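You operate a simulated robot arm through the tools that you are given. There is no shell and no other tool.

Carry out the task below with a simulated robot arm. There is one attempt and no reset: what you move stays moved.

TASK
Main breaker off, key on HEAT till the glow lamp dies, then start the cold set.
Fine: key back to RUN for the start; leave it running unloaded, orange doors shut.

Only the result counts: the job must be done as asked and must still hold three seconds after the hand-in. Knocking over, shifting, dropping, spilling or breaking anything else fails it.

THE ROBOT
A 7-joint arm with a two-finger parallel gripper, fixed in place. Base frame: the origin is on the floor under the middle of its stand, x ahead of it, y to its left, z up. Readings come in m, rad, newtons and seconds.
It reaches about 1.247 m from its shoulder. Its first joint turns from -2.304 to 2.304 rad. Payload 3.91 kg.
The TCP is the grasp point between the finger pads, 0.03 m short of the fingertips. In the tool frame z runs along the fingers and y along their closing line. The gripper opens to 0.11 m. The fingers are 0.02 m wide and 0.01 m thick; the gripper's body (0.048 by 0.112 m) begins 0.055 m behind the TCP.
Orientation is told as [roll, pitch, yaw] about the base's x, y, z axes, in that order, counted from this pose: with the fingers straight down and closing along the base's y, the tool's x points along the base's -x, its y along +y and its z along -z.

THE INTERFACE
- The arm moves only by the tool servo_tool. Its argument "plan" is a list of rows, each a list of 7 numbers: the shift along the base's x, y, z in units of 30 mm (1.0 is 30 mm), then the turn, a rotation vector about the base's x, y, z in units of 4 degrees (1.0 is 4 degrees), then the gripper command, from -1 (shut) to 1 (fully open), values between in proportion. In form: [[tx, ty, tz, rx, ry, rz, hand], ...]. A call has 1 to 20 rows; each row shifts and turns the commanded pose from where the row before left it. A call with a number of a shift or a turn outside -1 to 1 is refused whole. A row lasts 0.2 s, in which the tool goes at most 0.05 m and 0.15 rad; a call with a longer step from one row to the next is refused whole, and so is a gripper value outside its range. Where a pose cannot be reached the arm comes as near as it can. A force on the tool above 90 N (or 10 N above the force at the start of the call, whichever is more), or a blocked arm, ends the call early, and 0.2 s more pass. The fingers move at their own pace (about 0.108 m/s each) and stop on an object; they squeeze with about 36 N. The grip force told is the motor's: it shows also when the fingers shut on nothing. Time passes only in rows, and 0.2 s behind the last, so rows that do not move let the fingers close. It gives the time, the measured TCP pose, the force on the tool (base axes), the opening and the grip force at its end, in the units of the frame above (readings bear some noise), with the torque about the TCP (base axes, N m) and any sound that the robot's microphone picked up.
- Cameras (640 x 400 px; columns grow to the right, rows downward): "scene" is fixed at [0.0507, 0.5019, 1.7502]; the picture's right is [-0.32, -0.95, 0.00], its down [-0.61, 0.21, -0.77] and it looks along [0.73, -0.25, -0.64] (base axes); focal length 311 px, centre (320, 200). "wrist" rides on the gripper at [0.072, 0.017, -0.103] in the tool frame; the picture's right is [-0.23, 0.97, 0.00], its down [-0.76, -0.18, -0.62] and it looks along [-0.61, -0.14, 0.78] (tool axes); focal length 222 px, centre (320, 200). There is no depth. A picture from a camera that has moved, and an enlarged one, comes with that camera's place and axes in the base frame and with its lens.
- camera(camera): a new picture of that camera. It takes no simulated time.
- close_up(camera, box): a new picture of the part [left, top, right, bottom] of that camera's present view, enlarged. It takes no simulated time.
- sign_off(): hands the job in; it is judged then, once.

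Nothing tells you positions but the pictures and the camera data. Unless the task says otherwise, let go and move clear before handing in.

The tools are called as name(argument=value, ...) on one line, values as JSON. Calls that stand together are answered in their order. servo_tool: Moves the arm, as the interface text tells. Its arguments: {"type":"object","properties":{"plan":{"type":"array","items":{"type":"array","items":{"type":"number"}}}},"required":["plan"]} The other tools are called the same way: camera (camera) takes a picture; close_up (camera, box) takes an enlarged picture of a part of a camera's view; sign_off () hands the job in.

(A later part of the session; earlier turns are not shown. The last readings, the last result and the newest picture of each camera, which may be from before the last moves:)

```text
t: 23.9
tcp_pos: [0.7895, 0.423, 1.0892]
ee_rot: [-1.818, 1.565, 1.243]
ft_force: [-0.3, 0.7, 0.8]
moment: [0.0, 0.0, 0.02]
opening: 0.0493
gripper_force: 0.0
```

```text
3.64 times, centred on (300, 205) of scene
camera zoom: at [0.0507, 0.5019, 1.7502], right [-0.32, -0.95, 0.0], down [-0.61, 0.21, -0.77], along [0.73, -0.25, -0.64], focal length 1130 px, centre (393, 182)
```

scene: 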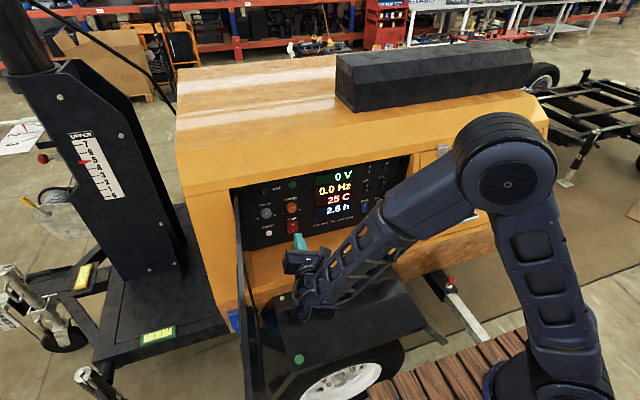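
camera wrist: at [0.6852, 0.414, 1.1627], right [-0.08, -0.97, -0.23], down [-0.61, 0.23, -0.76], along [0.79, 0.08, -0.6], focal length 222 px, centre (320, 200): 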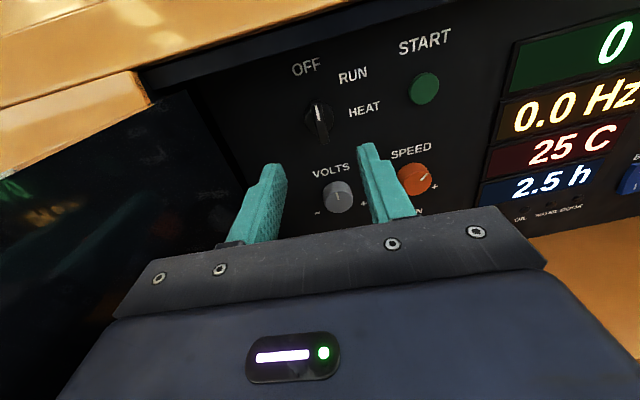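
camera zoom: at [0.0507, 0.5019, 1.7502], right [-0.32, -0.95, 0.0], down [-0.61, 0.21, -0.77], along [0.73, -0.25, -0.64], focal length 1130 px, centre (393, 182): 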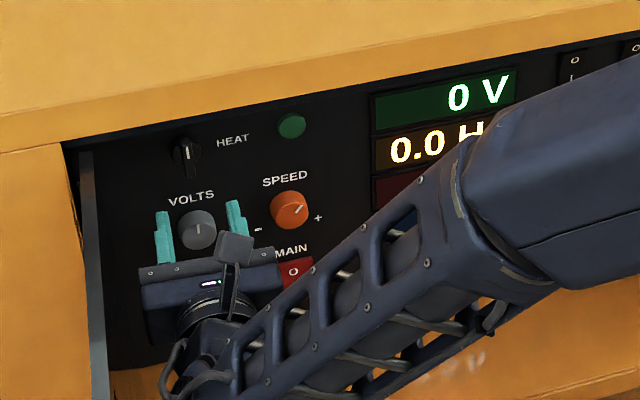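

Geometry matches: the key sits where predicted, centred between the fingers. Advancing onto the bar.

servo_tool(plan=[[0.5, -0.035, 0, 0, 0, 0, -0.1], [0.5, -0.035, 0, 0, 0, 0, -0.1], [0.5, -0.035, 0, 0, 0, 0, -0.1], [0.5, -0.035, 0, 0, 0, 0, -0.1], [0.4, -0.03, 0, 0, 0, 0, -0.1], [0.2, -0.02, 0, 0, 0, 0, -0.1], [0.15, -0.01, 0, 0, 0, 0, -0.1]])

camera(camera="wrist")

close_up(camera="wrist", box=[220, 50, 420, 240])

close_up(camera="scene", box=[220, 150, 320, 220])

```text
t: 25.5
tcp_pos: [0.8715, 0.4167, 1.0897]
ee_rot: [-1.778, 1.565, 1.284]
ft_force: [0.3, -0.2, 0.1]
moment: [-0.02, 0.01, 0.02]
opening: 0.0495
gripper_force: 0.0
```

```text
taken
camera wrist: at [0.7677, 0.4079, 1.1622], right [-0.08, -0.97, -0.23], down [-0.61, 0.23, -0.76], along [0.79, 0.08, -0.61], focal length 222 px, centre (320, 200)
```

wrist: 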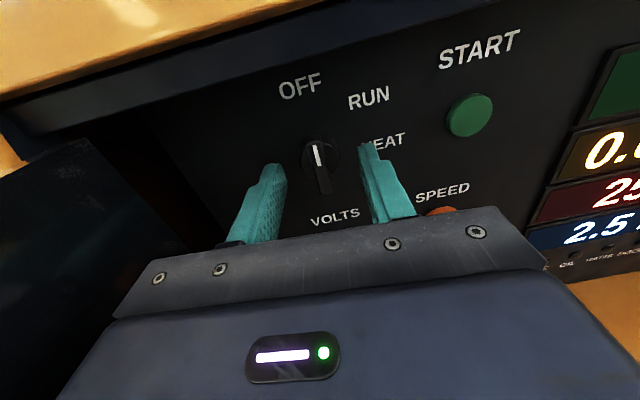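

```text
2.11 times, centred on (320, 145) of wrist
camera zoom: at [0.7677, 0.4079, 1.1622], right [-0.08, -0.97, -0.23], down [-0.61, 0.23, -0.76], along [0.79, 0.08, -0.61], focal length 468 px, centre (320, 316)
```

zoom: 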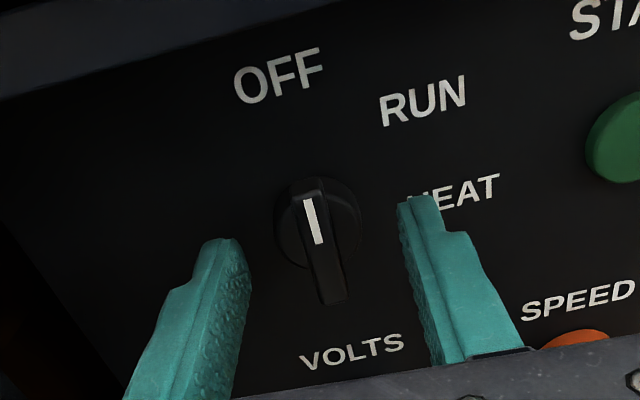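

```text
5.71 times, centred on (270, 185) of scene
camera zoom: at [0.0507, 0.5019, 1.7502], right [-0.32, -0.95, 0.0], down [-0.61, 0.21, -0.77], along [0.73, -0.25, -0.64], focal length 1777 px, centre (606, 286)
```

zoom: 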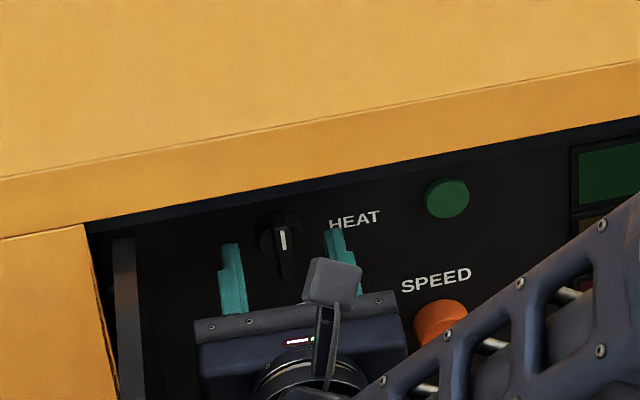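

Fingers straddle the bar. I'll go 10 mm deeper, then close gently onto it.

servo_tool(plan=[[0.17, -0.014, 0, 0, 0, 0, -0.1], [0.17, -0.014, 0, 0, 0, 0, -0.1], [0, 0, 0, 0, 0, 0, -0.4], [0, 0, 0, 0, 0, 0, -0.7], [0, 0, 0, 0, 0, 0, -1], [0, 0, 0, 0, 0, 0, -1]])

close_up(camera="wrist", box=[220, 50, 420, 240])

close_up(camera="scene", box=[220, 150, 320, 220])

```text
t: 26.9
tcp_pos: [0.8826, 0.4178, 1.0902]
ee_rot: [-1.89, 1.565, 1.175]
ft_force: [8.2, 11.8, 3.3]
moment: [0.01, -0.13, 0.55]
opening: 0.0291
gripper_force: 44.7
```

```text
2.11 times, centred on (320, 145) of wrist
camera zoom: at [0.778, 0.4078, 1.1626], right [-0.08, -0.97, -0.23], down [-0.61, 0.23, -0.76], along [0.79, 0.08, -0.6], focal length 468 px, centre (320, 316)
```

zoom: 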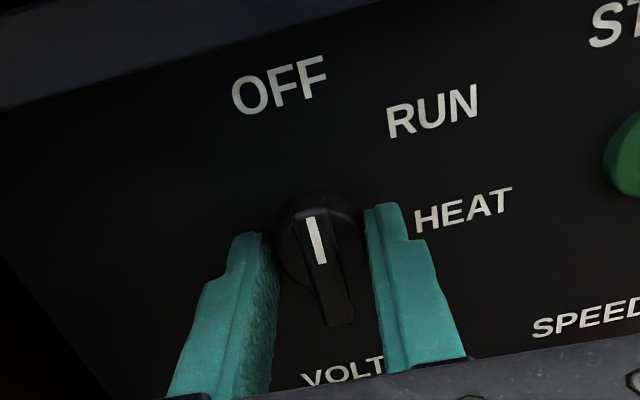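

```text
5.71 times, centred on (270, 185) of scene
camera zoom: at [0.0507, 0.5019, 1.7502], right [-0.32, -0.95, 0.0], down [-0.61, 0.21, -0.77], along [0.73, -0.25, -0.64], focal length 1777 px, centre (606, 286)
```

zoom: 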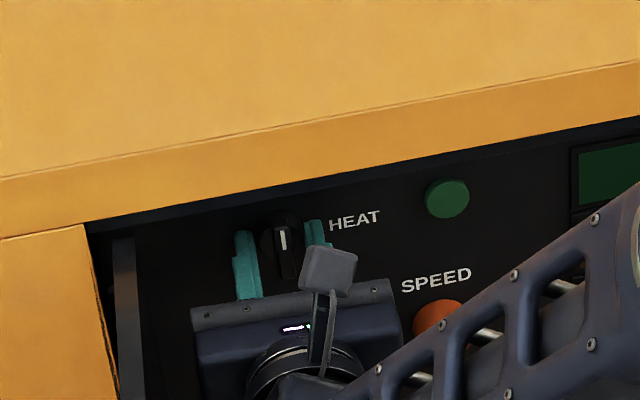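

The fingers closed at 29 mm, which means they have the round skirt rather than the bar. I'll open, back out about 8 mm and close again on the bar.

servo_tool(plan=[[0, 0, 0, 0, 0, 0, -0.2], [0, 0, 0, 0, 0, 0, -0.2], [-0.13, 0.01, 0, 0, 0, 0, -0.2], [-0.13, 0.01, 0, 0, 0, 0, -0.2], [0, 0, 0, 0, 0, 0, -0.5], [0, 0, 0, 0, 0, 0, -0.8], [0, 0, 0, 0, 0, 0, -1], [0, 0, 0, 0, 0, 0, -1]])

close_up(camera="wrist", box=[220, 50, 420, 240])

```text
t: 28.7
tcp_pos: [0.8738, 0.4162, 1.0875]
ee_rot: [-1.776, 1.566, 1.287]
ft_force: [-1.9, 3.6, -1.8]
moment: [-0.05, 0.08, 0.22]
opening: 0.0278
gripper_force: 45.0
```

```text
2.11 times, centred on (320, 145) of wrist
camera zoom: at [0.7701, 0.4079, 1.1621], right [-0.08, -0.97, -0.23], down [-0.61, 0.23, -0.76], along [0.79, 0.08, -0.61], focal length 468 px, centre (320, 316)
```

zoom: 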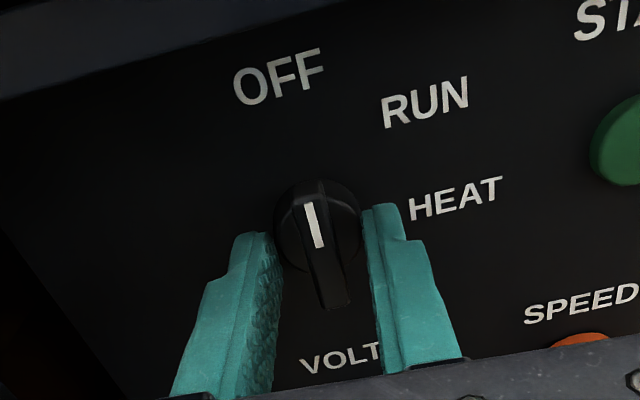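

Still on the skirt (27.8 mm). I'll back out another 9 mm and try again.

servo_tool(plan=[[0, 0, 0, 0, 0, 0, -0.2], [0, 0, 0, 0, 0, 0, -0.2], [-0.15, 0.012, 0, 0, 0, 0, -0.2], [-0.15, 0.012, 0, 0, 0, 0, -0.2], [0, 0, 0, 0, 0, 0, -0.5], [0, 0, 0, 0, 0, 0, -0.8], [0, 0, 0, 0, 0, 0, -1], [0, 0, 0, 0, 0, 0, -1]])

close_up(camera="wrist", box=[220, 50, 420, 240])

```text
t: 30.5
tcp_pos: [0.864, 0.4165, 1.0895]
ee_rot: [-1.831, 1.563, 1.23]
ft_force: [-6.0, -12.8, -0.7]
moment: [0.03, -0.26, -0.14]
opening: 0.0102
gripper_force: 45.5
```

```text
2.11 times, centred on (320, 145) of wrist
camera zoom: at [0.761, 0.4078, 1.1624], right [-0.08, -0.97, -0.23], down [-0.6, 0.23, -0.76], along [0.79, 0.08, -0.6], focal length 468 px, centre (320, 316)
```

zoom: 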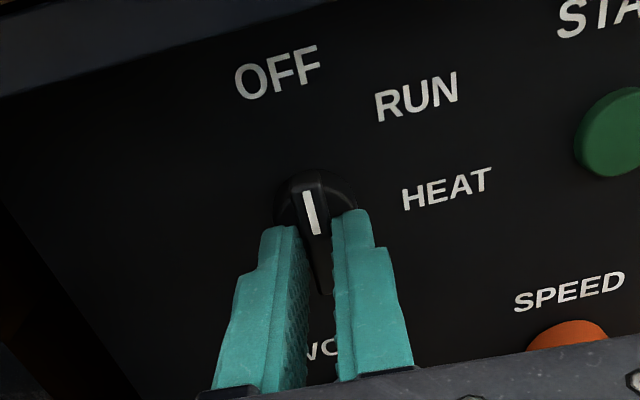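

The fingers now hold the bar (10.2 mm). I'll turn it clockwise towards RUN first, 44°, watching the forces.

servo_tool(plan=[[0, -0.05, 0, 0.4983, -0.0415, 0, -1], [0, 0, 0, 0.9965, -0.083, 0, -1], [0, 0, 0, 0.9965, -0.083, 0, -1], [0, 0, 0, 0.9965, -0.083, 0, -1], [0, 0, 0, 0.9965, -0.083, 0, -1], [0, 0, 0, 0.9965, -0.083, 0, -1], [0, 0, 0, 0.9965, -0.083, 0, -1], [0, 0, 0, 0.9965, -0.083, 0, -1], [0, 0, 0, 0.9965, -0.083, 0, -1], [0, 0, 0, 0.9965, -0.083, 0, -1], [0, 0, 0, 0.9965, -0.083, 0, -1], [0, 0, 0, 0.9965, -0.083, 0, -1]])

close_up(camera="wrist", box=[220, 50, 420, 240])

close_up(camera="scene", box=[230, 150, 410, 260])

```text
t: 33.1
tcp_pos: [0.8638, 0.4166, 1.0898]
ee_rot: [-1.573, 0.761, 1.485]
ft_force: [-2.9, 14.6, 3.8]
moment: [-0.01, 0.45, 1.21]
opening: 0.0099
gripper_force: 45.1
```

```text
2.11 times, centred on (320, 145) of wrist
camera zoom: at [0.7565, 0.3614, 1.128], right [-0.04, -0.51, -0.86], down [-0.56, 0.72, -0.4], along [0.82, 0.47, -0.31], focal length 468 px, centre (320, 316)
```

zoom: 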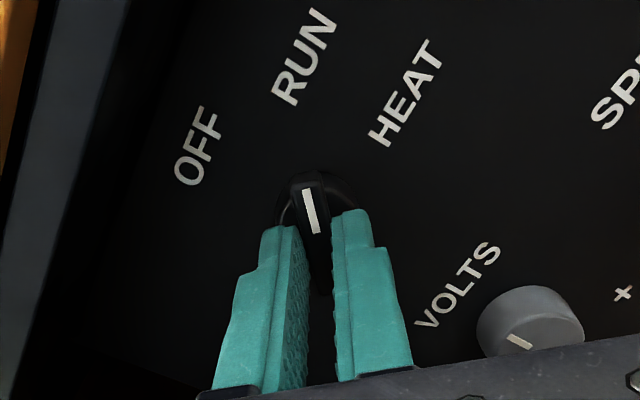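

```text
3.56 times, centred on (320, 205) of scene
camera zoom: at [0.0507, 0.5019, 1.7502], right [-0.32, -0.95, 0.0], down [-0.61, 0.21, -0.77], along [0.73, -0.25, -0.64], focal length 1105 px, centre (320, 182)
```

zoom: 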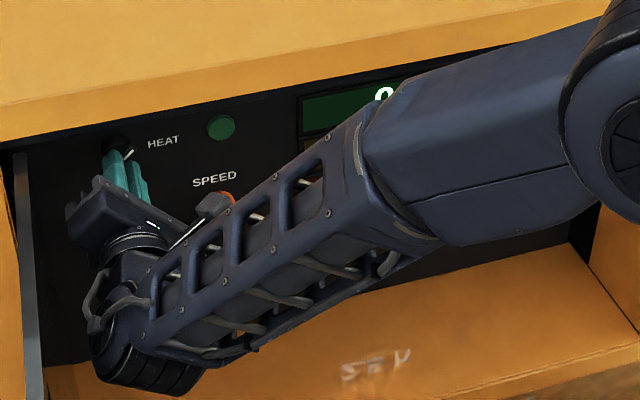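

The key has followed to about RUN. I'll check whether the GLOW lamp is visible to either camera from here.

camera(camera="wrist")

camera(camera="scene")

```text
taken
camera wrist: at [0.7565, 0.3614, 1.128], right [-0.04, -0.51, -0.86], down [-0.56, 0.72, -0.4], along [0.82, 0.47, -0.31], focal length 222 px, centre (320, 200)
```

wrist: 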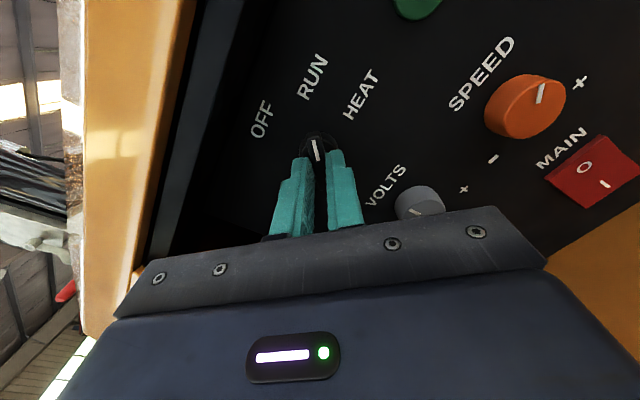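

```text
taken
```

scene: 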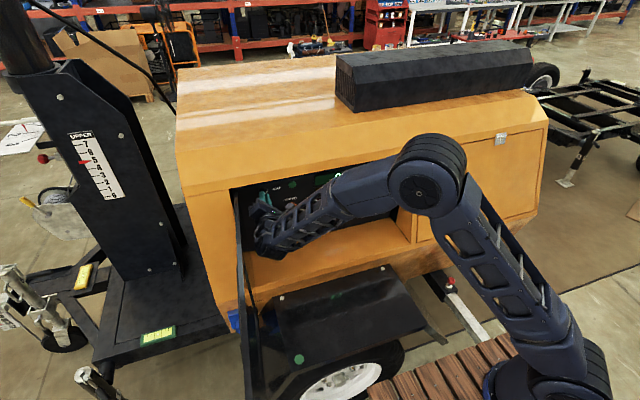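

The arm slightly hides the lamp row here. I'll continue to HEAT (about 45° more) and then see whether the key stays there on its own.

servo_tool(plan=[[0, 0, 0, 0.9965, -0.083, 0, -1], [0, 0, 0, 0.9965, -0.083, 0, -1], [0, 0, 0, 0.9965, -0.083, 0, -1], [0, 0, 0, 0.9965, -0.083, 0, -1], [0, 0, 0, 0.9965, -0.083, 0, -1], [0, 0, 0, 0.9965, -0.083, 0, -1], [0, 0, 0, 0.9965, -0.083, 0, -1], [0, 0, 0, 0.9965, -0.083, 0, -1], [0, 0, 0, 0.9965, -0.083, 0, -1], [0, 0, 0, 0.9965, -0.083, 0, -1], [0, 0, 0, 0.9965, -0.083, 0, -1], [0, 0, 0, 0.3, -0.025, 0, -1]])

camera(camera="wrist")

close_up(camera="scene", box=[230, 150, 410, 260])

```text
t: 35.7
tcp_pos: [0.8645, 0.4167, 1.0896]
ee_rot: [-1.574, -0.029, 1.486]
ft_force: [2.6, 21.1, 13.1]
moment: [-1.03, -0.22, 0.62]
opening: 0.0098
gripper_force: 45.0
```

```text
taken
camera wrist: at [0.756, 0.3537, 1.0715], right [0.02, 0.25, -0.97], down [-0.56, 0.81, 0.2], along [0.83, 0.53, 0.16], focal length 222 px, centre (320, 200)
```

wrist: 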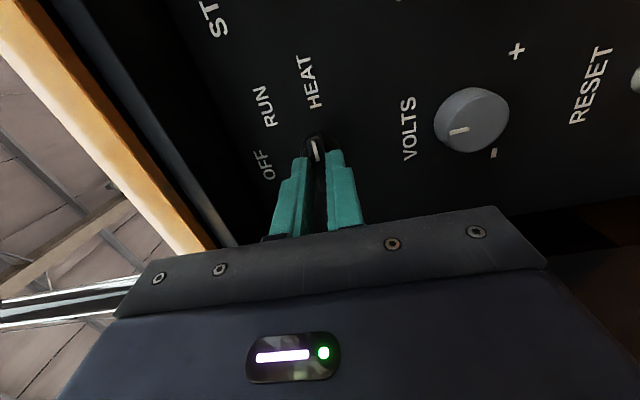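

```text
3.56 times, centred on (320, 205) of scene
camera zoom: at [0.0507, 0.5019, 1.7502], right [-0.32, -0.95, 0.0], down [-0.61, 0.21, -0.77], along [0.73, -0.25, -0.64], focal length 1105 px, centre (320, 182)
```

zoom: 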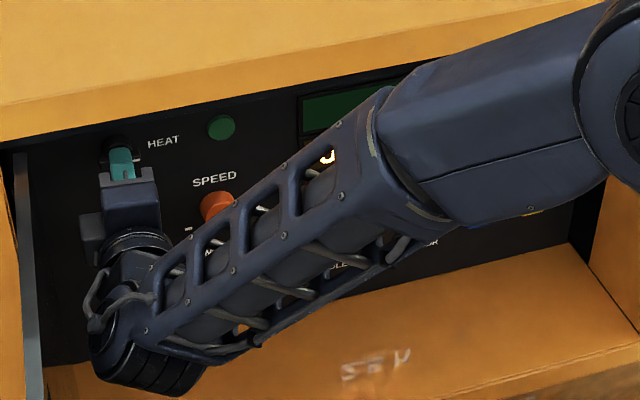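

The pointer is at HEAT. I'll look through the arm's lattice for the GLOW lamp.

close_up(camera="scene", box=[295, 205, 355, 240])

close_up(camera="wrist", box=[240, 40, 400, 200])

```text
10.67 times, centred on (325, 222) of scene
camera zoom: at [0.0507, 0.5019, 1.7502], right [-0.32, -0.95, 0.0], down [-0.61, 0.21, -0.77], along [0.73, -0.25, -0.64], focal length 3316 px, centre (267, -40)
```

zoom: 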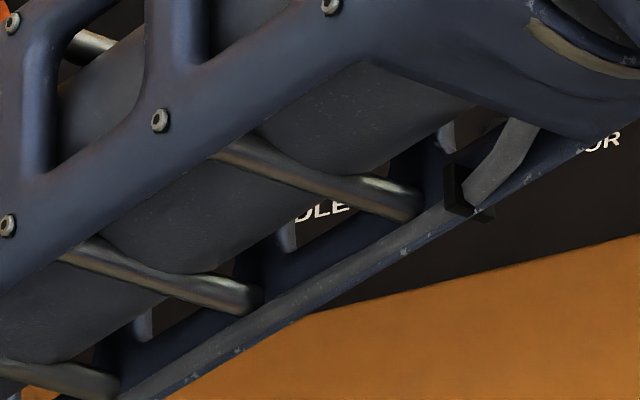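

```text
2.50 times, centred on (320, 120) of wrist
camera zoom: at [0.756, 0.3537, 1.0715], right [0.02, 0.25, -0.97], down [-0.56, 0.81, 0.2], along [0.83, 0.53, 0.16], focal length 555 px, centre (320, 400)
```

zoom: 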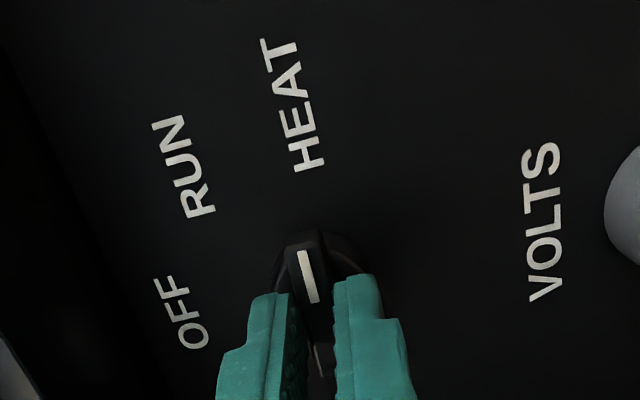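

The lamp is hidden behind the forearm. I'll open the fingers without moving and see if the key stays on HEAT.

servo_tool(plan=[[0, 0, 0, 0, 0, 0, -0.3], [0, 0, 0, 0, 0, 0, -0.3]])

close_up(camera="wrist", box=[240, 40, 400, 200])

```text
t: 36.3
tcp_pos: [0.864, 0.415, 1.0893]
ee_rot: [-1.574, -0.028, 1.485]
ft_force: [0.2, -0.6, 0.7]
moment: [0.0, 0.01, 0.0]
opening: 0.0383
gripper_force: 0.1
```

```text
2.50 times, centred on (320, 120) of wrist
camera zoom: at [0.7563, 0.3525, 1.0707], right [0.02, 0.25, -0.97], down [-0.56, 0.81, 0.2], along [0.83, 0.53, 0.16], focal length 555 px, centre (320, 400)
```

zoom: 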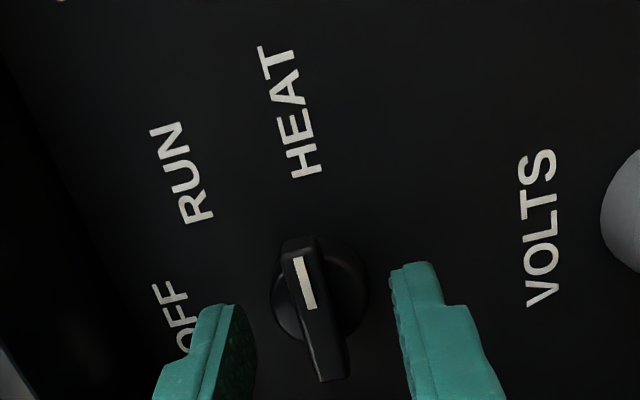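

The key holds HEAT by itself. I'll withdraw along the tool axis to clear the view of the lamps.

servo_tool(plan=[[-0.8, 0.066, 0, 0, 0, 0, -0.3], [-1, 0.05, 0, 0, 0, 0, -0.3], [-1, -0.3, 0, 0, 0, 0, -0.3], [-1, -0.4, 0, 0, 0, 0, -0.3], [-1, -0.4, 0, 0, 0, 0, -0.3], [-1, -0.4, 0, 0, 0, 0, -0.3], [-1, -0.4, 0, 0, 0, 0, -0.3]])

close_up(camera="scene", box=[230, 150, 410, 260])

close_up(camera="scene", box=[295, 205, 355, 240])

camera(camera="wrist")

```text
t: 37.9
tcp_pos: [0.6608, 0.362, 1.0889]
ee_rot: [-1.571, -0.025, 1.487]
ft_force: [0.2, 0.0, -0.7]
moment: [-0.01, -0.04, -0.03]
opening: 0.0385
gripper_force: 0.1
```

```text
3.56 times, centred on (320, 205) of scene
camera zoom: at [0.0507, 0.5019, 1.7502], right [-0.32, -0.95, 0.0], down [-0.61, 0.21, -0.77], along [0.73, -0.25, -0.64], focal length 1105 px, centre (320, 182)
```

zoom: 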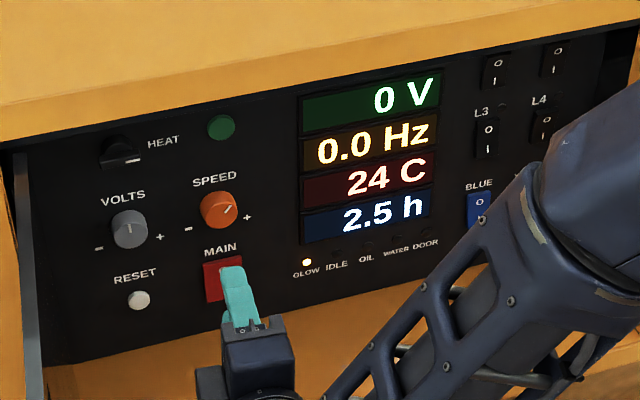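

```text
10.67 times, centred on (325, 222) of scene
camera zoom: at [0.0507, 0.5019, 1.7502], right [-0.32, -0.95, 0.0], down [-0.61, 0.21, -0.77], along [0.73, -0.25, -0.64], focal length 3316 px, centre (267, -40)
```

zoom: 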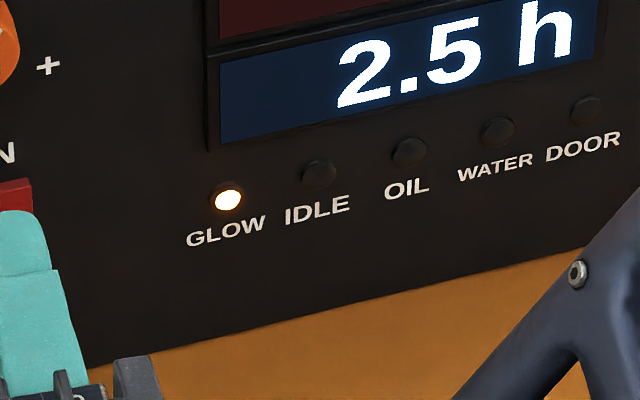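

```text
taken
camera wrist: at [0.5522, 0.2989, 1.0712], right [0.02, 0.25, -0.97], down [-0.56, 0.81, 0.2], along [0.83, 0.53, 0.16], focal length 222 px, centre (320, 200)
```

wrist: 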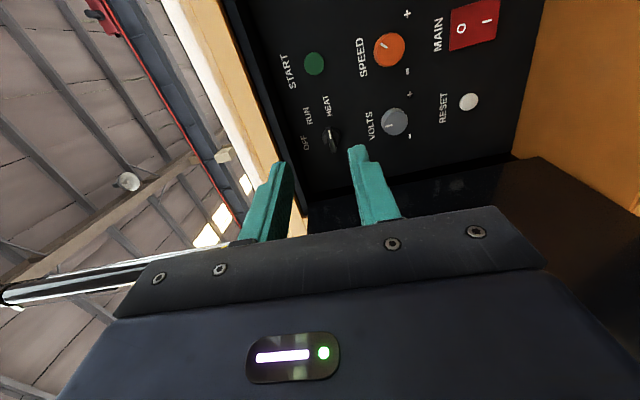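

GLOW is lit and the key sits on HEAT. I'll hold here and watch the lamp.

servo_tool(plan=[[0, 0, 0, 0, 0, 0, -0.3], [0, 0, 0, 0, 0, 0, -0.3], [0, 0, 0, 0, 0, 0, -0.3], [0, 0, 0, 0, 0, 0, -0.3], [0, 0, 0, 0, 0, 0, -0.3]])

close_up(camera="scene", box=[230, 150, 410, 260])

```text
t: 39.1
tcp_pos: [0.6603, 0.3633, 1.0904]
ee_rot: [-1.572, -0.028, 1.487]
ft_force: [-0.6, 0.3, -0.4]
moment: [0.0, 0.01, 0.0]
opening: 0.0384
gripper_force: 0.1
```

```text
3.56 times, centred on (320, 205) of scene
camera zoom: at [0.0507, 0.5019, 1.7502], right [-0.32, -0.95, 0.0], down [-0.61, 0.21, -0.77], along [0.73, -0.25, -0.64], focal length 1105 px, centre (320, 182)
```

zoom: 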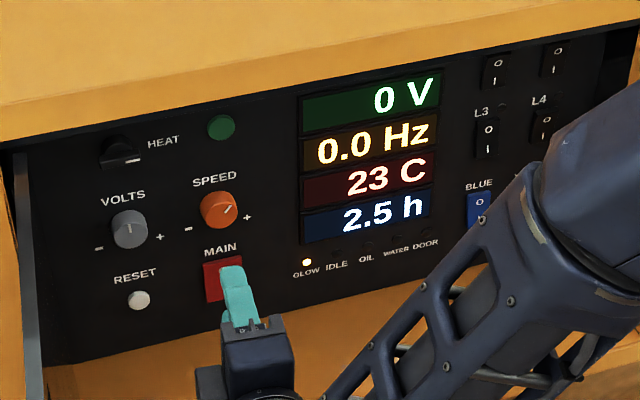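

Still glowing at t=39.1 (lit since about t=35). I'll keep waiting.

servo_tool(plan=[[0, 0, 0, 0, 0, 0, -0.3], [0, 0, 0, 0, 0, 0, -0.3], [0, 0, 0, 0, 0, 0, -0.3], [0, 0, 0, 0, 0, 0, -0.3], [0, 0, 0, 0, 0, 0, -0.3]])

close_up(camera="scene", box=[230, 150, 410, 260])

```text
t: 40.3
tcp_pos: [0.6608, 0.3616, 1.09]
ee_rot: [-1.571, -0.028, 1.487]
ft_force: [0.0, -0.6, 0.5]
moment: [-0.02, -0.02, -0.02]
opening: 0.0385
gripper_force: 0.1
```

```text
3.56 times, centred on (320, 205) of scene
camera zoom: at [0.0507, 0.5019, 1.7502], right [-0.32, -0.95, 0.0], down [-0.61, 0.21, -0.77], along [0.73, -0.25, -0.64], focal length 1105 px, centre (320, 182)
```

zoom: 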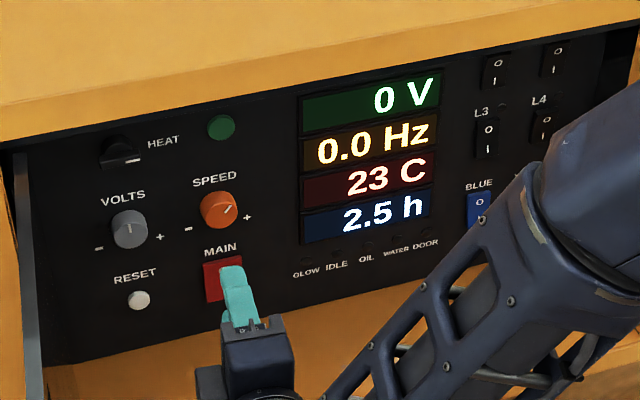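

GLOW has gone out. I'll go straight back in, grip the key and turn it 45° anticlockwise to RUN.

servo_tool(plan=[[1, 0.4, 0, 0, 0, 0, -0.3], [1, 0.4, 0, 0, 0, 0, -0.3], [1, 0.4, 0, 0, 0, 0, -0.3], [1, 0.4, 0, 0, 0, 0, -0.3], [1, 0.3, 0, 0, 0, 0, -0.3], [1, -0.05, 0, 0, 0, 0, -0.3], [0.8, -0.066, 0, 0, 0, 0, -0.3], [0, 0, 0, 0, 0, 0, -1], [0, 0, 0, 0, 0, 0, -1], [0, 0, 0, -0.9965, 0.083, 0, -1], [0, 0, 0, -0.9965, 0.083, 0, -1], [0, 0, 0, -0.9965, 0.083, 0, -1], [0, 0, 0, -0.9965, 0.083, 0, -1], [0, 0, 0, -0.9965, 0.083, 0, -1], [0, 0, 0, -0.9965, 0.083, 0, -1], [0, 0, 0, -0.9965, 0.083, 0, -1], [0, 0, 0, -0.9965, 0.083, 0, -1], [0, 0, 0, -0.9965, 0.083, 0, -1], [0, 0, 0, -0.9965, 0.083, 0, -1], [0, 0, 0, -0.9965, 0.083, 0, -1]])

close_up(camera="wrist", box=[220, 50, 420, 240])

```text
t: 44.5
tcp_pos: [0.8648, 0.4159, 1.0898]
ee_rot: [-1.576, 0.741, 1.484]
ft_force: [24.0, 8.1, 25.7]
moment: [-0.03, -1.28, -0.08]
opening: 0.0101
gripper_force: 44.7
```

```text
2.11 times, centred on (320, 145) of wrist
camera zoom: at [0.7569, 0.3599, 1.1273], right [-0.04, -0.49, -0.87], down [-0.56, 0.73, -0.39], along [0.83, 0.48, -0.3], focal length 468 px, centre (320, 316)
```

zoom: 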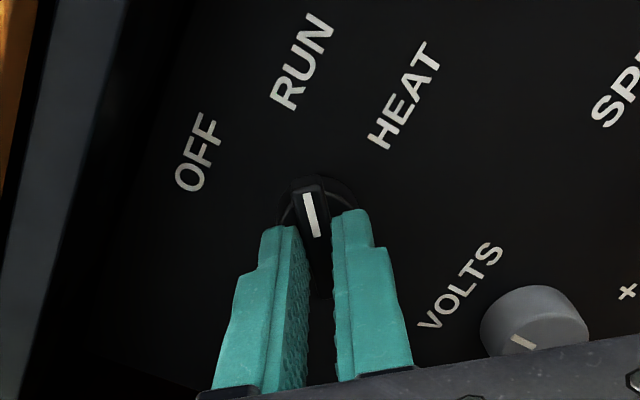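

The pointer is at RUN within a degree or two. I'll trim the last 2°, release, back off and line up with START.

servo_tool(plan=[[0, 0, 0, -0.4, 0.033, 0, -1], [0, 0, 0, 0, 0, 0, -0.4], [0, 0, 0, 0, 0, 0, -0.4], [-0.8, 0.066, 0, 0, 0, 0, -0.4], [-1, 0.066, 0, 0, 0, 0, -0.6], [0, -0.9, -0.06, 0, 0, 0, -1], [0, -0.9, -0.06, 0, 0, 0, -1], [0, -0.9, -0.06, 0, 0, 0, -1], [0, -0.88, -0.05, 0, 0, 0, -1]])

camera(camera="wrist")

close_up(camera="scene", box=[230, 150, 410, 260])

close_up(camera="scene", box=[240, 170, 300, 205])

```text
t: 46.5
tcp_pos: [0.8103, 0.3129, 1.082]
ee_rot: [-1.574, 0.767, 1.485]
ft_force: [0.4, 1.2, -0.5]
moment: [-0.03, -0.03, -0.04]
opening: 0.0
gripper_force: 35.4
```

```text
taken
camera wrist: at [0.7026, 0.2579, 1.1213], right [-0.04, -0.51, -0.86], down [-0.56, 0.72, -0.4], along [0.82, 0.47, -0.32], focal length 222 px, centre (320, 200)
```

wrist: 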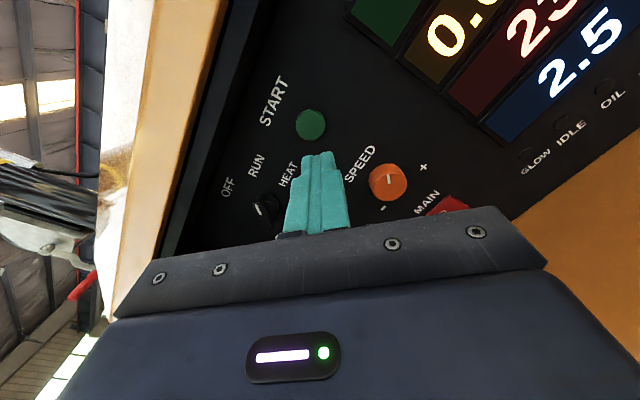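

```text
3.56 times, centred on (320, 205) of scene
camera zoom: at [0.0507, 0.5019, 1.7502], right [-0.32, -0.95, 0.0], down [-0.61, 0.21, -0.77], along [0.73, -0.25, -0.64], focal length 1105 px, centre (320, 182)
```

zoom: 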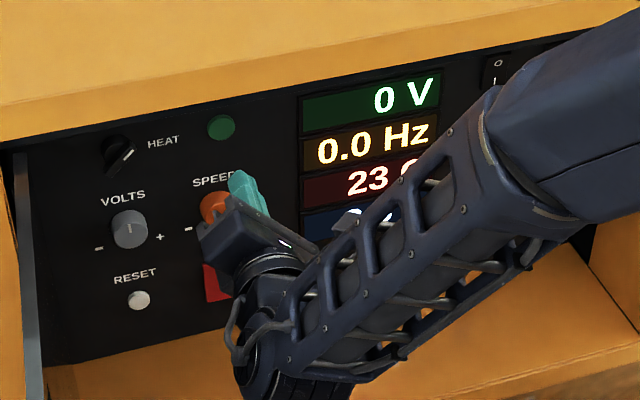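

```text
10.67 times, centred on (270, 188) of scene
camera zoom: at [0.0507, 0.5019, 1.7502], right [-0.32, -0.95, 0.0], down [-0.61, 0.21, -0.77], along [0.73, -0.25, -0.64], focal length 3316 px, centre (853, 333)
```

zoom: 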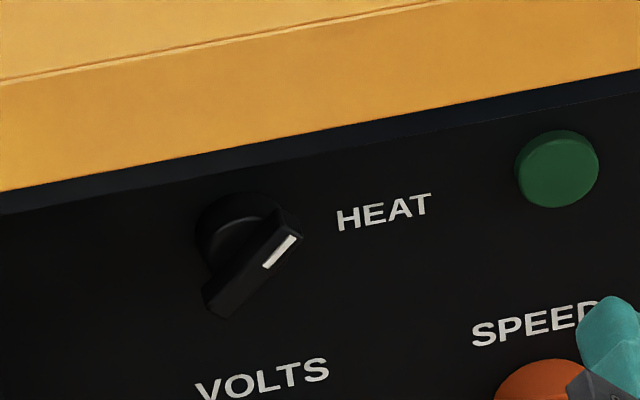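

Key is at RUN. START's centre is near [0.915, 0.311, 1.089], so I'll raise 6 mm and move in to press.

servo_tool(plan=[[0.95, 0, 0.2, 0, 0, 0, -1], [0.9, 0, 0, 0, 0, 0, -1], [0.15, 0, 0, 0, 0, 0, -1], [0.1, 0, 0, 0, 0, 0, -1], [0.1, 0, 0, 0, 0, 0, -1], [0.1, 0, 0, 0, 0, 0, -1], [0.1, 0, 0, 0, 0, 0, -1]])

close_up(camera="wrist", box=[240, 60, 400, 220])

close_up(camera="scene", box=[230, 150, 410, 260])

```text
t: 48.1
tcp_pos: [0.8821, 0.313, 1.0889]
ee_rot: [-1.575, 0.767, 1.486]
ft_force: [-4.2, -0.4, 0.4]
moment: [-0.01, 0.02, 0.04]
opening: 0.0001
gripper_force: 35.9
heard: click
```

```text
2.50 times, centred on (320, 140) of wrist
camera zoom: at [0.7746, 0.2575, 1.1276], right [-0.04, -0.51, -0.86], down [-0.56, 0.72, -0.4], along [0.82, 0.47, -0.32], focal length 555 px, centre (320, 350)
```

zoom: 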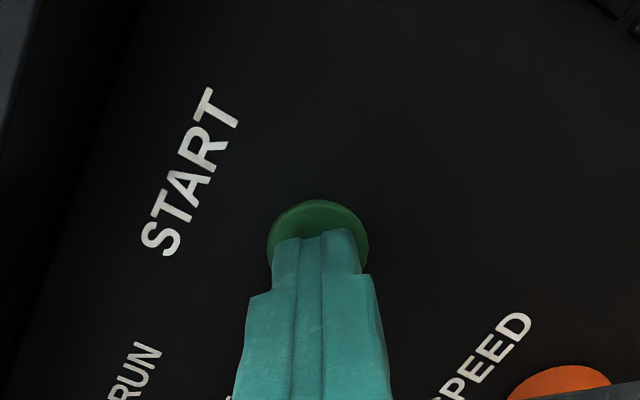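

```text
3.56 times, centred on (320, 205) of scene
camera zoom: at [0.0507, 0.5019, 1.7502], right [-0.32, -0.95, 0.0], down [-0.61, 0.21, -0.77], along [0.73, -0.25, -0.64], focal length 1105 px, centre (320, 182)
```

zoom: 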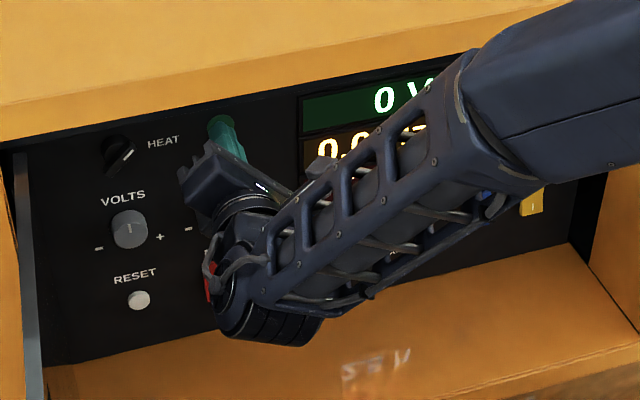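

A click was heard with light contact. I'll hold it pressed a moment and listen/look for the engine.

servo_tool(plan=[[0.05, 0, 0, 0, 0, 0, -1], [0, 0, 0, 0, 0, 0, -1], [0, 0, 0, 0, 0, 0, -1]])

close_up(camera="scene", box=[230, 150, 410, 260])

camera(camera="wrist")

```text
t: 48.9
tcp_pos: [0.8837, 0.3127, 1.0898]
ee_rot: [-1.575, 0.767, 1.486]
ft_force: [-9.1, -1.0, -2.0]
moment: [-0.05, 0.12, 0.06]
opening: 0.0
gripper_force: 35.8
```

```text
3.56 times, centred on (320, 205) of scene
camera zoom: at [0.0507, 0.5019, 1.7502], right [-0.32, -0.95, 0.0], down [-0.61, 0.21, -0.77], along [0.73, -0.25, -0.64], focal length 1105 px, centre (320, 182)
```

zoom: 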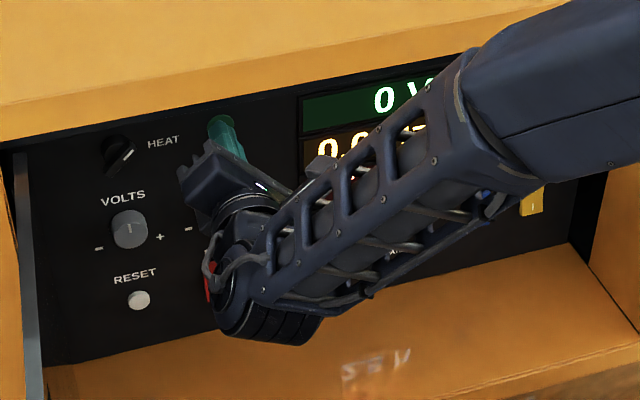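

```text
taken
camera wrist: at [0.776, 0.2575, 1.1277], right [-0.04, -0.51, -0.86], down [-0.56, 0.72, -0.4], along [0.82, 0.47, -0.32], focal length 222 px, centre (320, 200)
```

wrist: 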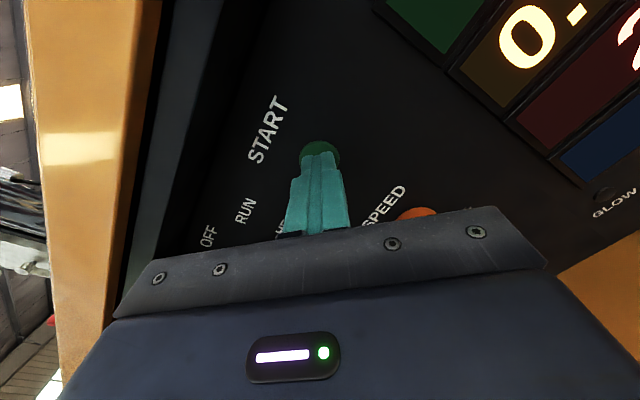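

The display still reads 0 V with only 9 N on the button. I'll press a few mm deeper and hold.

servo_tool(plan=[[0.08, 0, 0, 0, 0, 0, -1], [0.06, 0, 0, 0, 0, 0, -1], [0, 0, 0, 0, 0, 0, -1], [0, 0, 0, 0, 0, 0, -1]])

close_up(camera="scene", box=[230, 150, 410, 260])

close_up(camera="wrist", box=[240, 60, 400, 220])

```text
t: 50.0
tcp_pos: [0.8851, 0.3131, 1.0883]
ee_rot: [-1.571, 0.768, 1.488]
ft_force: [-40.9, -14.1, 11.8]
moment: [0.16, -0.34, -0.06]
opening: 0.0001
gripper_force: 35.9
stopped in row 4: the force on the tool passed its limit at 91 N (the readings are from after the stop); the commanded pose is now the measured one
```

```text
3.56 times, centred on (320, 205) of scene
camera zoom: at [0.0507, 0.5019, 1.7502], right [-0.32, -0.95, 0.0], down [-0.61, 0.21, -0.77], along [0.73, -0.25, -0.64], focal length 1105 px, centre (320, 182)
```

zoom: 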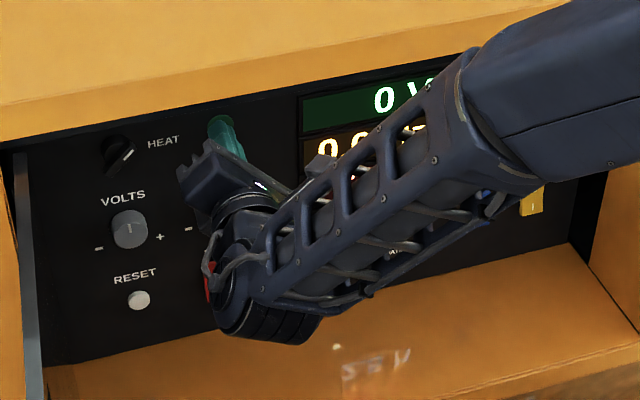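

```text
2.50 times, centred on (320, 140) of wrist
camera zoom: at [0.777, 0.2577, 1.1277], right [-0.04, -0.51, -0.86], down [-0.57, 0.72, -0.4], along [0.82, 0.47, -0.32], focal length 555 px, centre (320, 350)
```

zoom: 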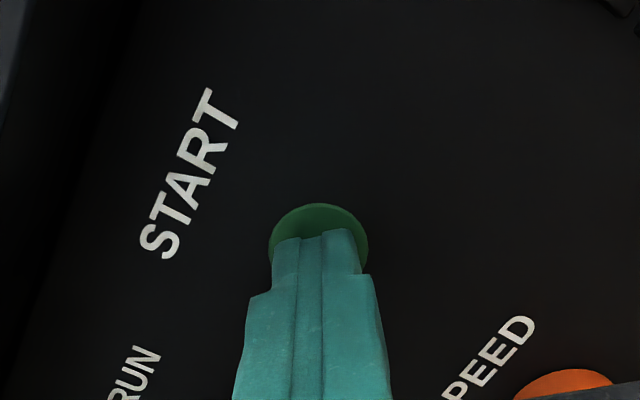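

The button is fully in and the display still shows 0 V, but there's a new light dot reflected on the ledge, so a lamp may have come on. I'll release and back off to look.

servo_tool(plan=[[-0.3, 0, 0, 0, 0, 0, -1], [-1, 0, 0, 0, 0, 0, -1], [-1, 0.1, 0, 0, 0, 0, -1], [-1, 0.3, 0, 0, 0, 0, -1], [-1, 0.3, 0, 0, 0, 0, -1], [-1, 0.3, 0, 0, 0, 0, -1], [-1, 0.3, 0, 0, 0, 0, -1], [-1, 0.3, 0, 0, 0, 0, -1]])

close_up(camera="scene", box=[230, 150, 410, 260])

close_up(camera="scene", box=[295, 205, 355, 240])

camera(camera="scene")

camera(camera="wrist")

```text
t: 51.8
tcp_pos: [0.6682, 0.3628, 1.0858]
ee_rot: [-1.571, 0.77, 1.488]
ft_force: [0.1, -0.5, -0.1]
moment: [0.04, -0.01, 0.0]
opening: 0.0002
gripper_force: 35.7
```

```text
3.56 times, centred on (320, 205) of scene
camera zoom: at [0.0507, 0.5019, 1.7502], right [-0.32, -0.95, 0.0], down [-0.61, 0.21, -0.77], along [0.73, -0.25, -0.64], focal length 1105 px, centre (320, 182)
```

zoom: 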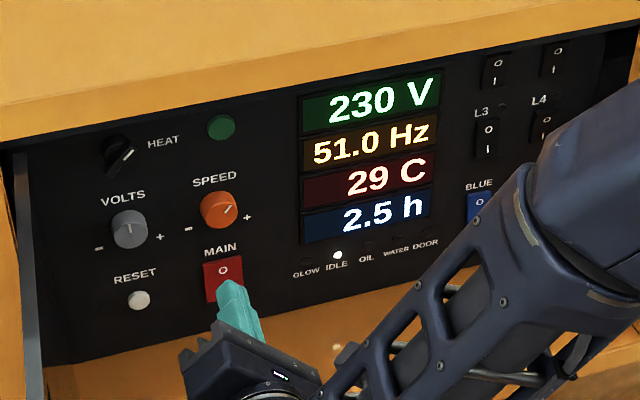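

```text
10.67 times, centred on (325, 222) of scene
camera zoom: at [0.0507, 0.5019, 1.7502], right [-0.32, -0.95, 0.0], down [-0.61, 0.21, -0.77], along [0.73, -0.25, -0.64], focal length 3316 px, centre (267, -40)
```

zoom: 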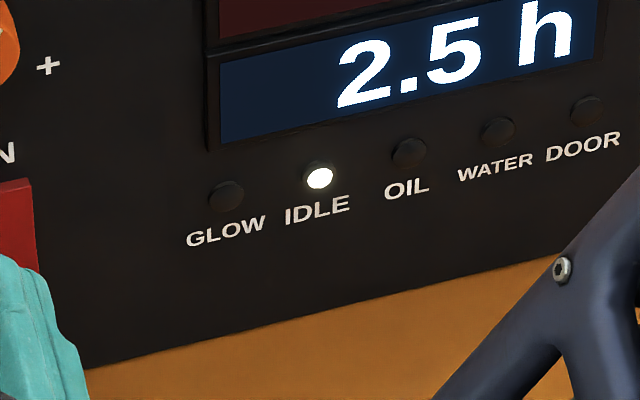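

```text
taken
```

scene: 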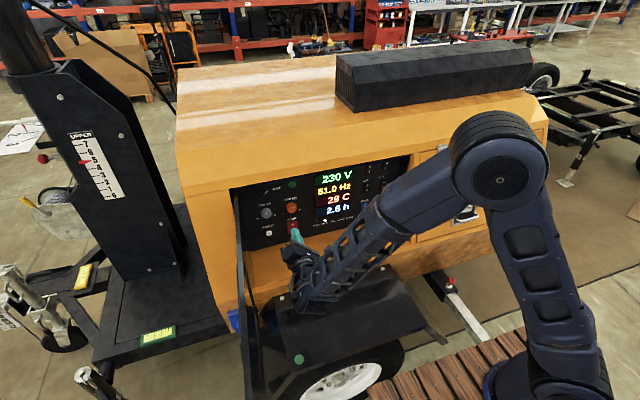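

```text
taken
camera wrist: at [0.5606, 0.3064, 1.126], right [-0.04, -0.51, -0.86], down [-0.57, 0.72, -0.4], along [0.82, 0.47, -0.32], focal length 222 px, centre (320, 200)
```

wrist: 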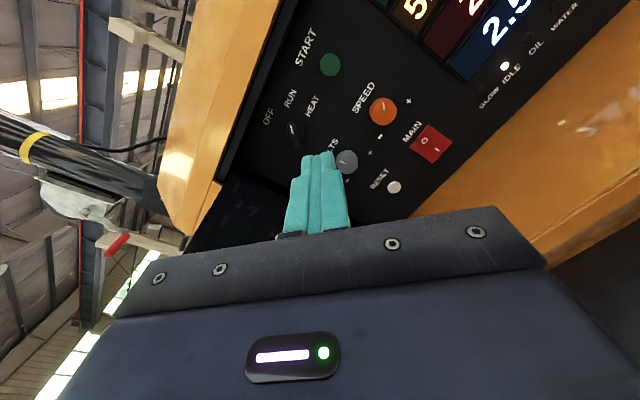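

The set is running: 230 V, 51 Hz, IDLE lit, and the OIL, WATER and DOOR lamps are dark. I'll back further away and watch a few seconds to confirm it's stable.

servo_tool(plan=[[-1, -0.3, 0.3, 0, 0, 0, -1], [-1, -0.3, 0.3, 0, 0, 0, -1], [-1, -0.3, 0.3, 0, 0, 0, -1], [-0.5, -0.3, 0.3, 0, 0, 0, -1], [0, 0, 0, 0, 0, 0, -1], [0, 0, 0, 0, 0, 0, -1], [0, 0, 0, 0, 0, 0, -1], [0, 0, 0, 0, 0, 0, -1], [0, 0, 0, 0, 0, 0, -1], [0, 0, 0, 0, 0, 0, -1], [0, 0, 0, 0, 0, 0, -1], [0, 0, 0, 0, 0, 0, -1], [0, 0, 0, 0, 0, 0, -1], [0, 0, 0, 0, 0, 0, -1], [0, 0, 0, 0, 0, 0, -1]])

close_up(camera="scene", box=[230, 150, 410, 260])

close_up(camera="scene", box=[270, 200, 350, 240])

camera(camera="scene")

camera(camera="wrist")

```text
t: 55.0
tcp_pos: [0.563, 0.3262, 1.1223]
ee_rot: [-1.569, 0.769, 1.491]
ft_force: [-0.4, -0.8, 0.6]
moment: [-0.01, -0.05, 0.03]
opening: 0.0001
gripper_force: 36.0
```

```text
3.56 times, centred on (320, 205) of scene
camera zoom: at [0.0507, 0.5019, 1.7502], right [-0.32, -0.95, 0.0], down [-0.61, 0.21, -0.77], along [0.73, -0.25, -0.64], focal length 1105 px, centre (320, 182)
```

zoom: 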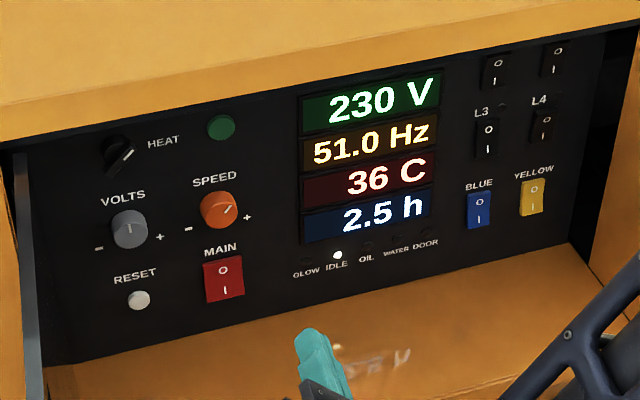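

```text
8.00 times, centred on (310, 220) of scene
camera zoom: at [0.0507, 0.5019, 1.7502], right [-0.32, -0.95, 0.0], down [-0.61, 0.21, -0.77], along [0.73, -0.25, -0.64], focal length 2487 px, centre (400, 40)
```

zoom: 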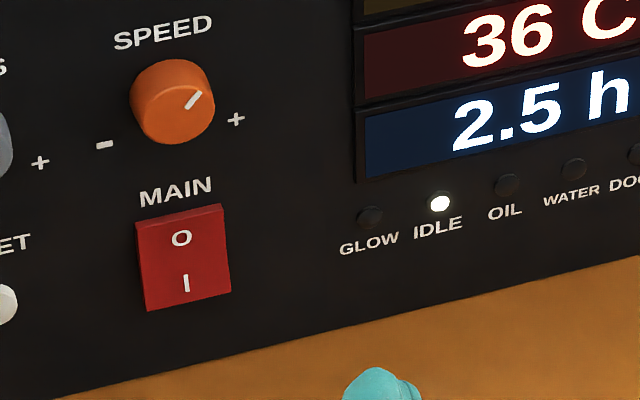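

```text
taken
```

scene: 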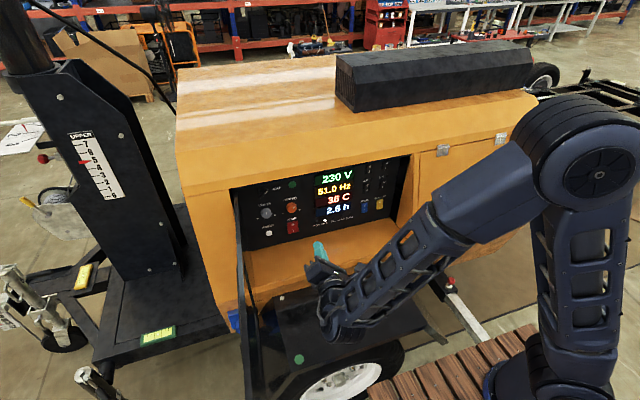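

```text
taken
camera wrist: at [0.4559, 0.2704, 1.1623], right [-0.04, -0.51, -0.86], down [-0.57, 0.72, -0.4], along [0.82, 0.47, -0.32], focal length 222 px, centre (320, 200)
```

wrist: 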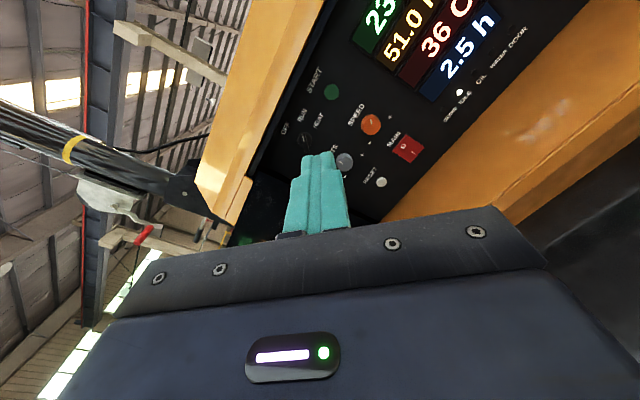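

It's stable: 230 V, 51 Hz, temperature rising normally, MAIN off, key at RUN, DOOR lamp dark. Before handing in I'll check the colour of the open panel cover on the left and that the engine door is flush.

close_up(camera="scene", box=[225, 180, 275, 260])

close_up(camera="scene", box=[225, 310, 295, 400])

close_up(camera="scene", box=[400, 120, 560, 240])

close_up(camera="wrist", box=[180, 100, 300, 260])

```text
5.00 times, centred on (250, 220) of scene
camera zoom: at [0.0507, 0.5019, 1.7502], right [-0.32, -0.95, 0.0], down [-0.61, 0.21, -0.77], along [0.73, -0.25, -0.64], focal length 1554 px, centre (670, 100)
```

zoom: 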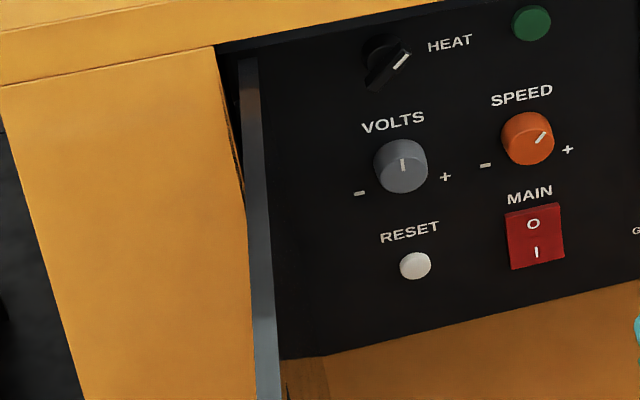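

```text
4.44 times, centred on (260, 355) of scene
camera zoom: at [0.0507, 0.5019, 1.7502], right [-0.32, -0.95, 0.0], down [-0.61, 0.21, -0.77], along [0.73, -0.25, -0.64], focal length 1382 px, centre (587, -489)
```

zoom: 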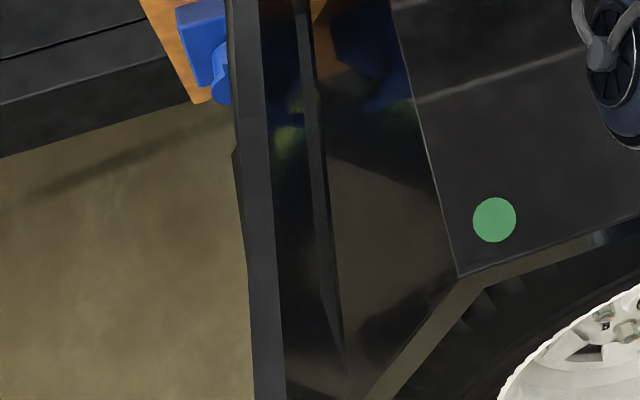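

```text
3.33 times, centred on (480, 180) of scene
camera zoom: at [0.0507, 0.5019, 1.7502], right [-0.32, -0.95, 0.0], down [-0.61, 0.21, -0.77], along [0.73, -0.25, -0.64], focal length 1036 px, centre (-213, 267)
```

zoom: 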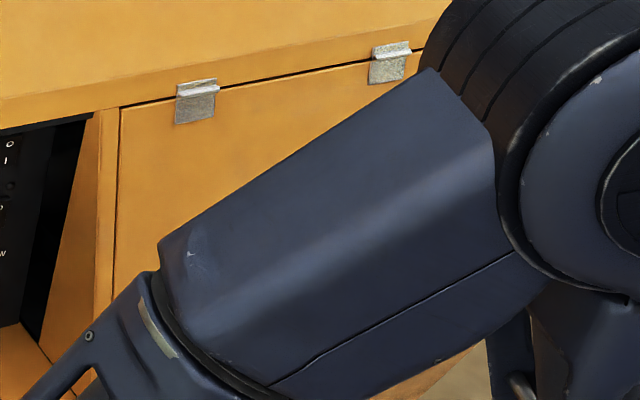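

```text
2.50 times, centred on (240, 180) of wrist
camera zoom: at [0.4559, 0.2704, 1.1623], right [-0.04, -0.51, -0.86], down [-0.57, 0.72, -0.4], along [0.82, 0.47, -0.32], focal length 555 px, centre (520, 250)
```

zoom: 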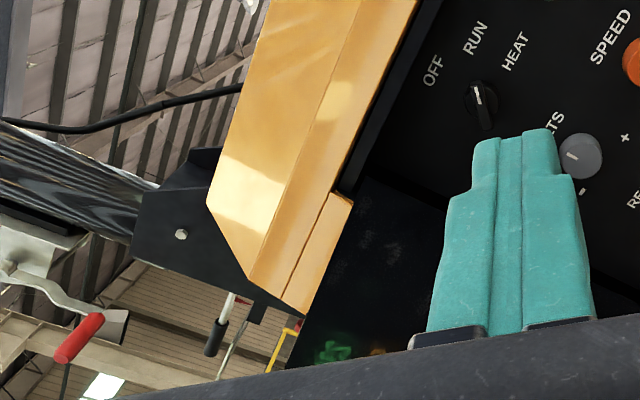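

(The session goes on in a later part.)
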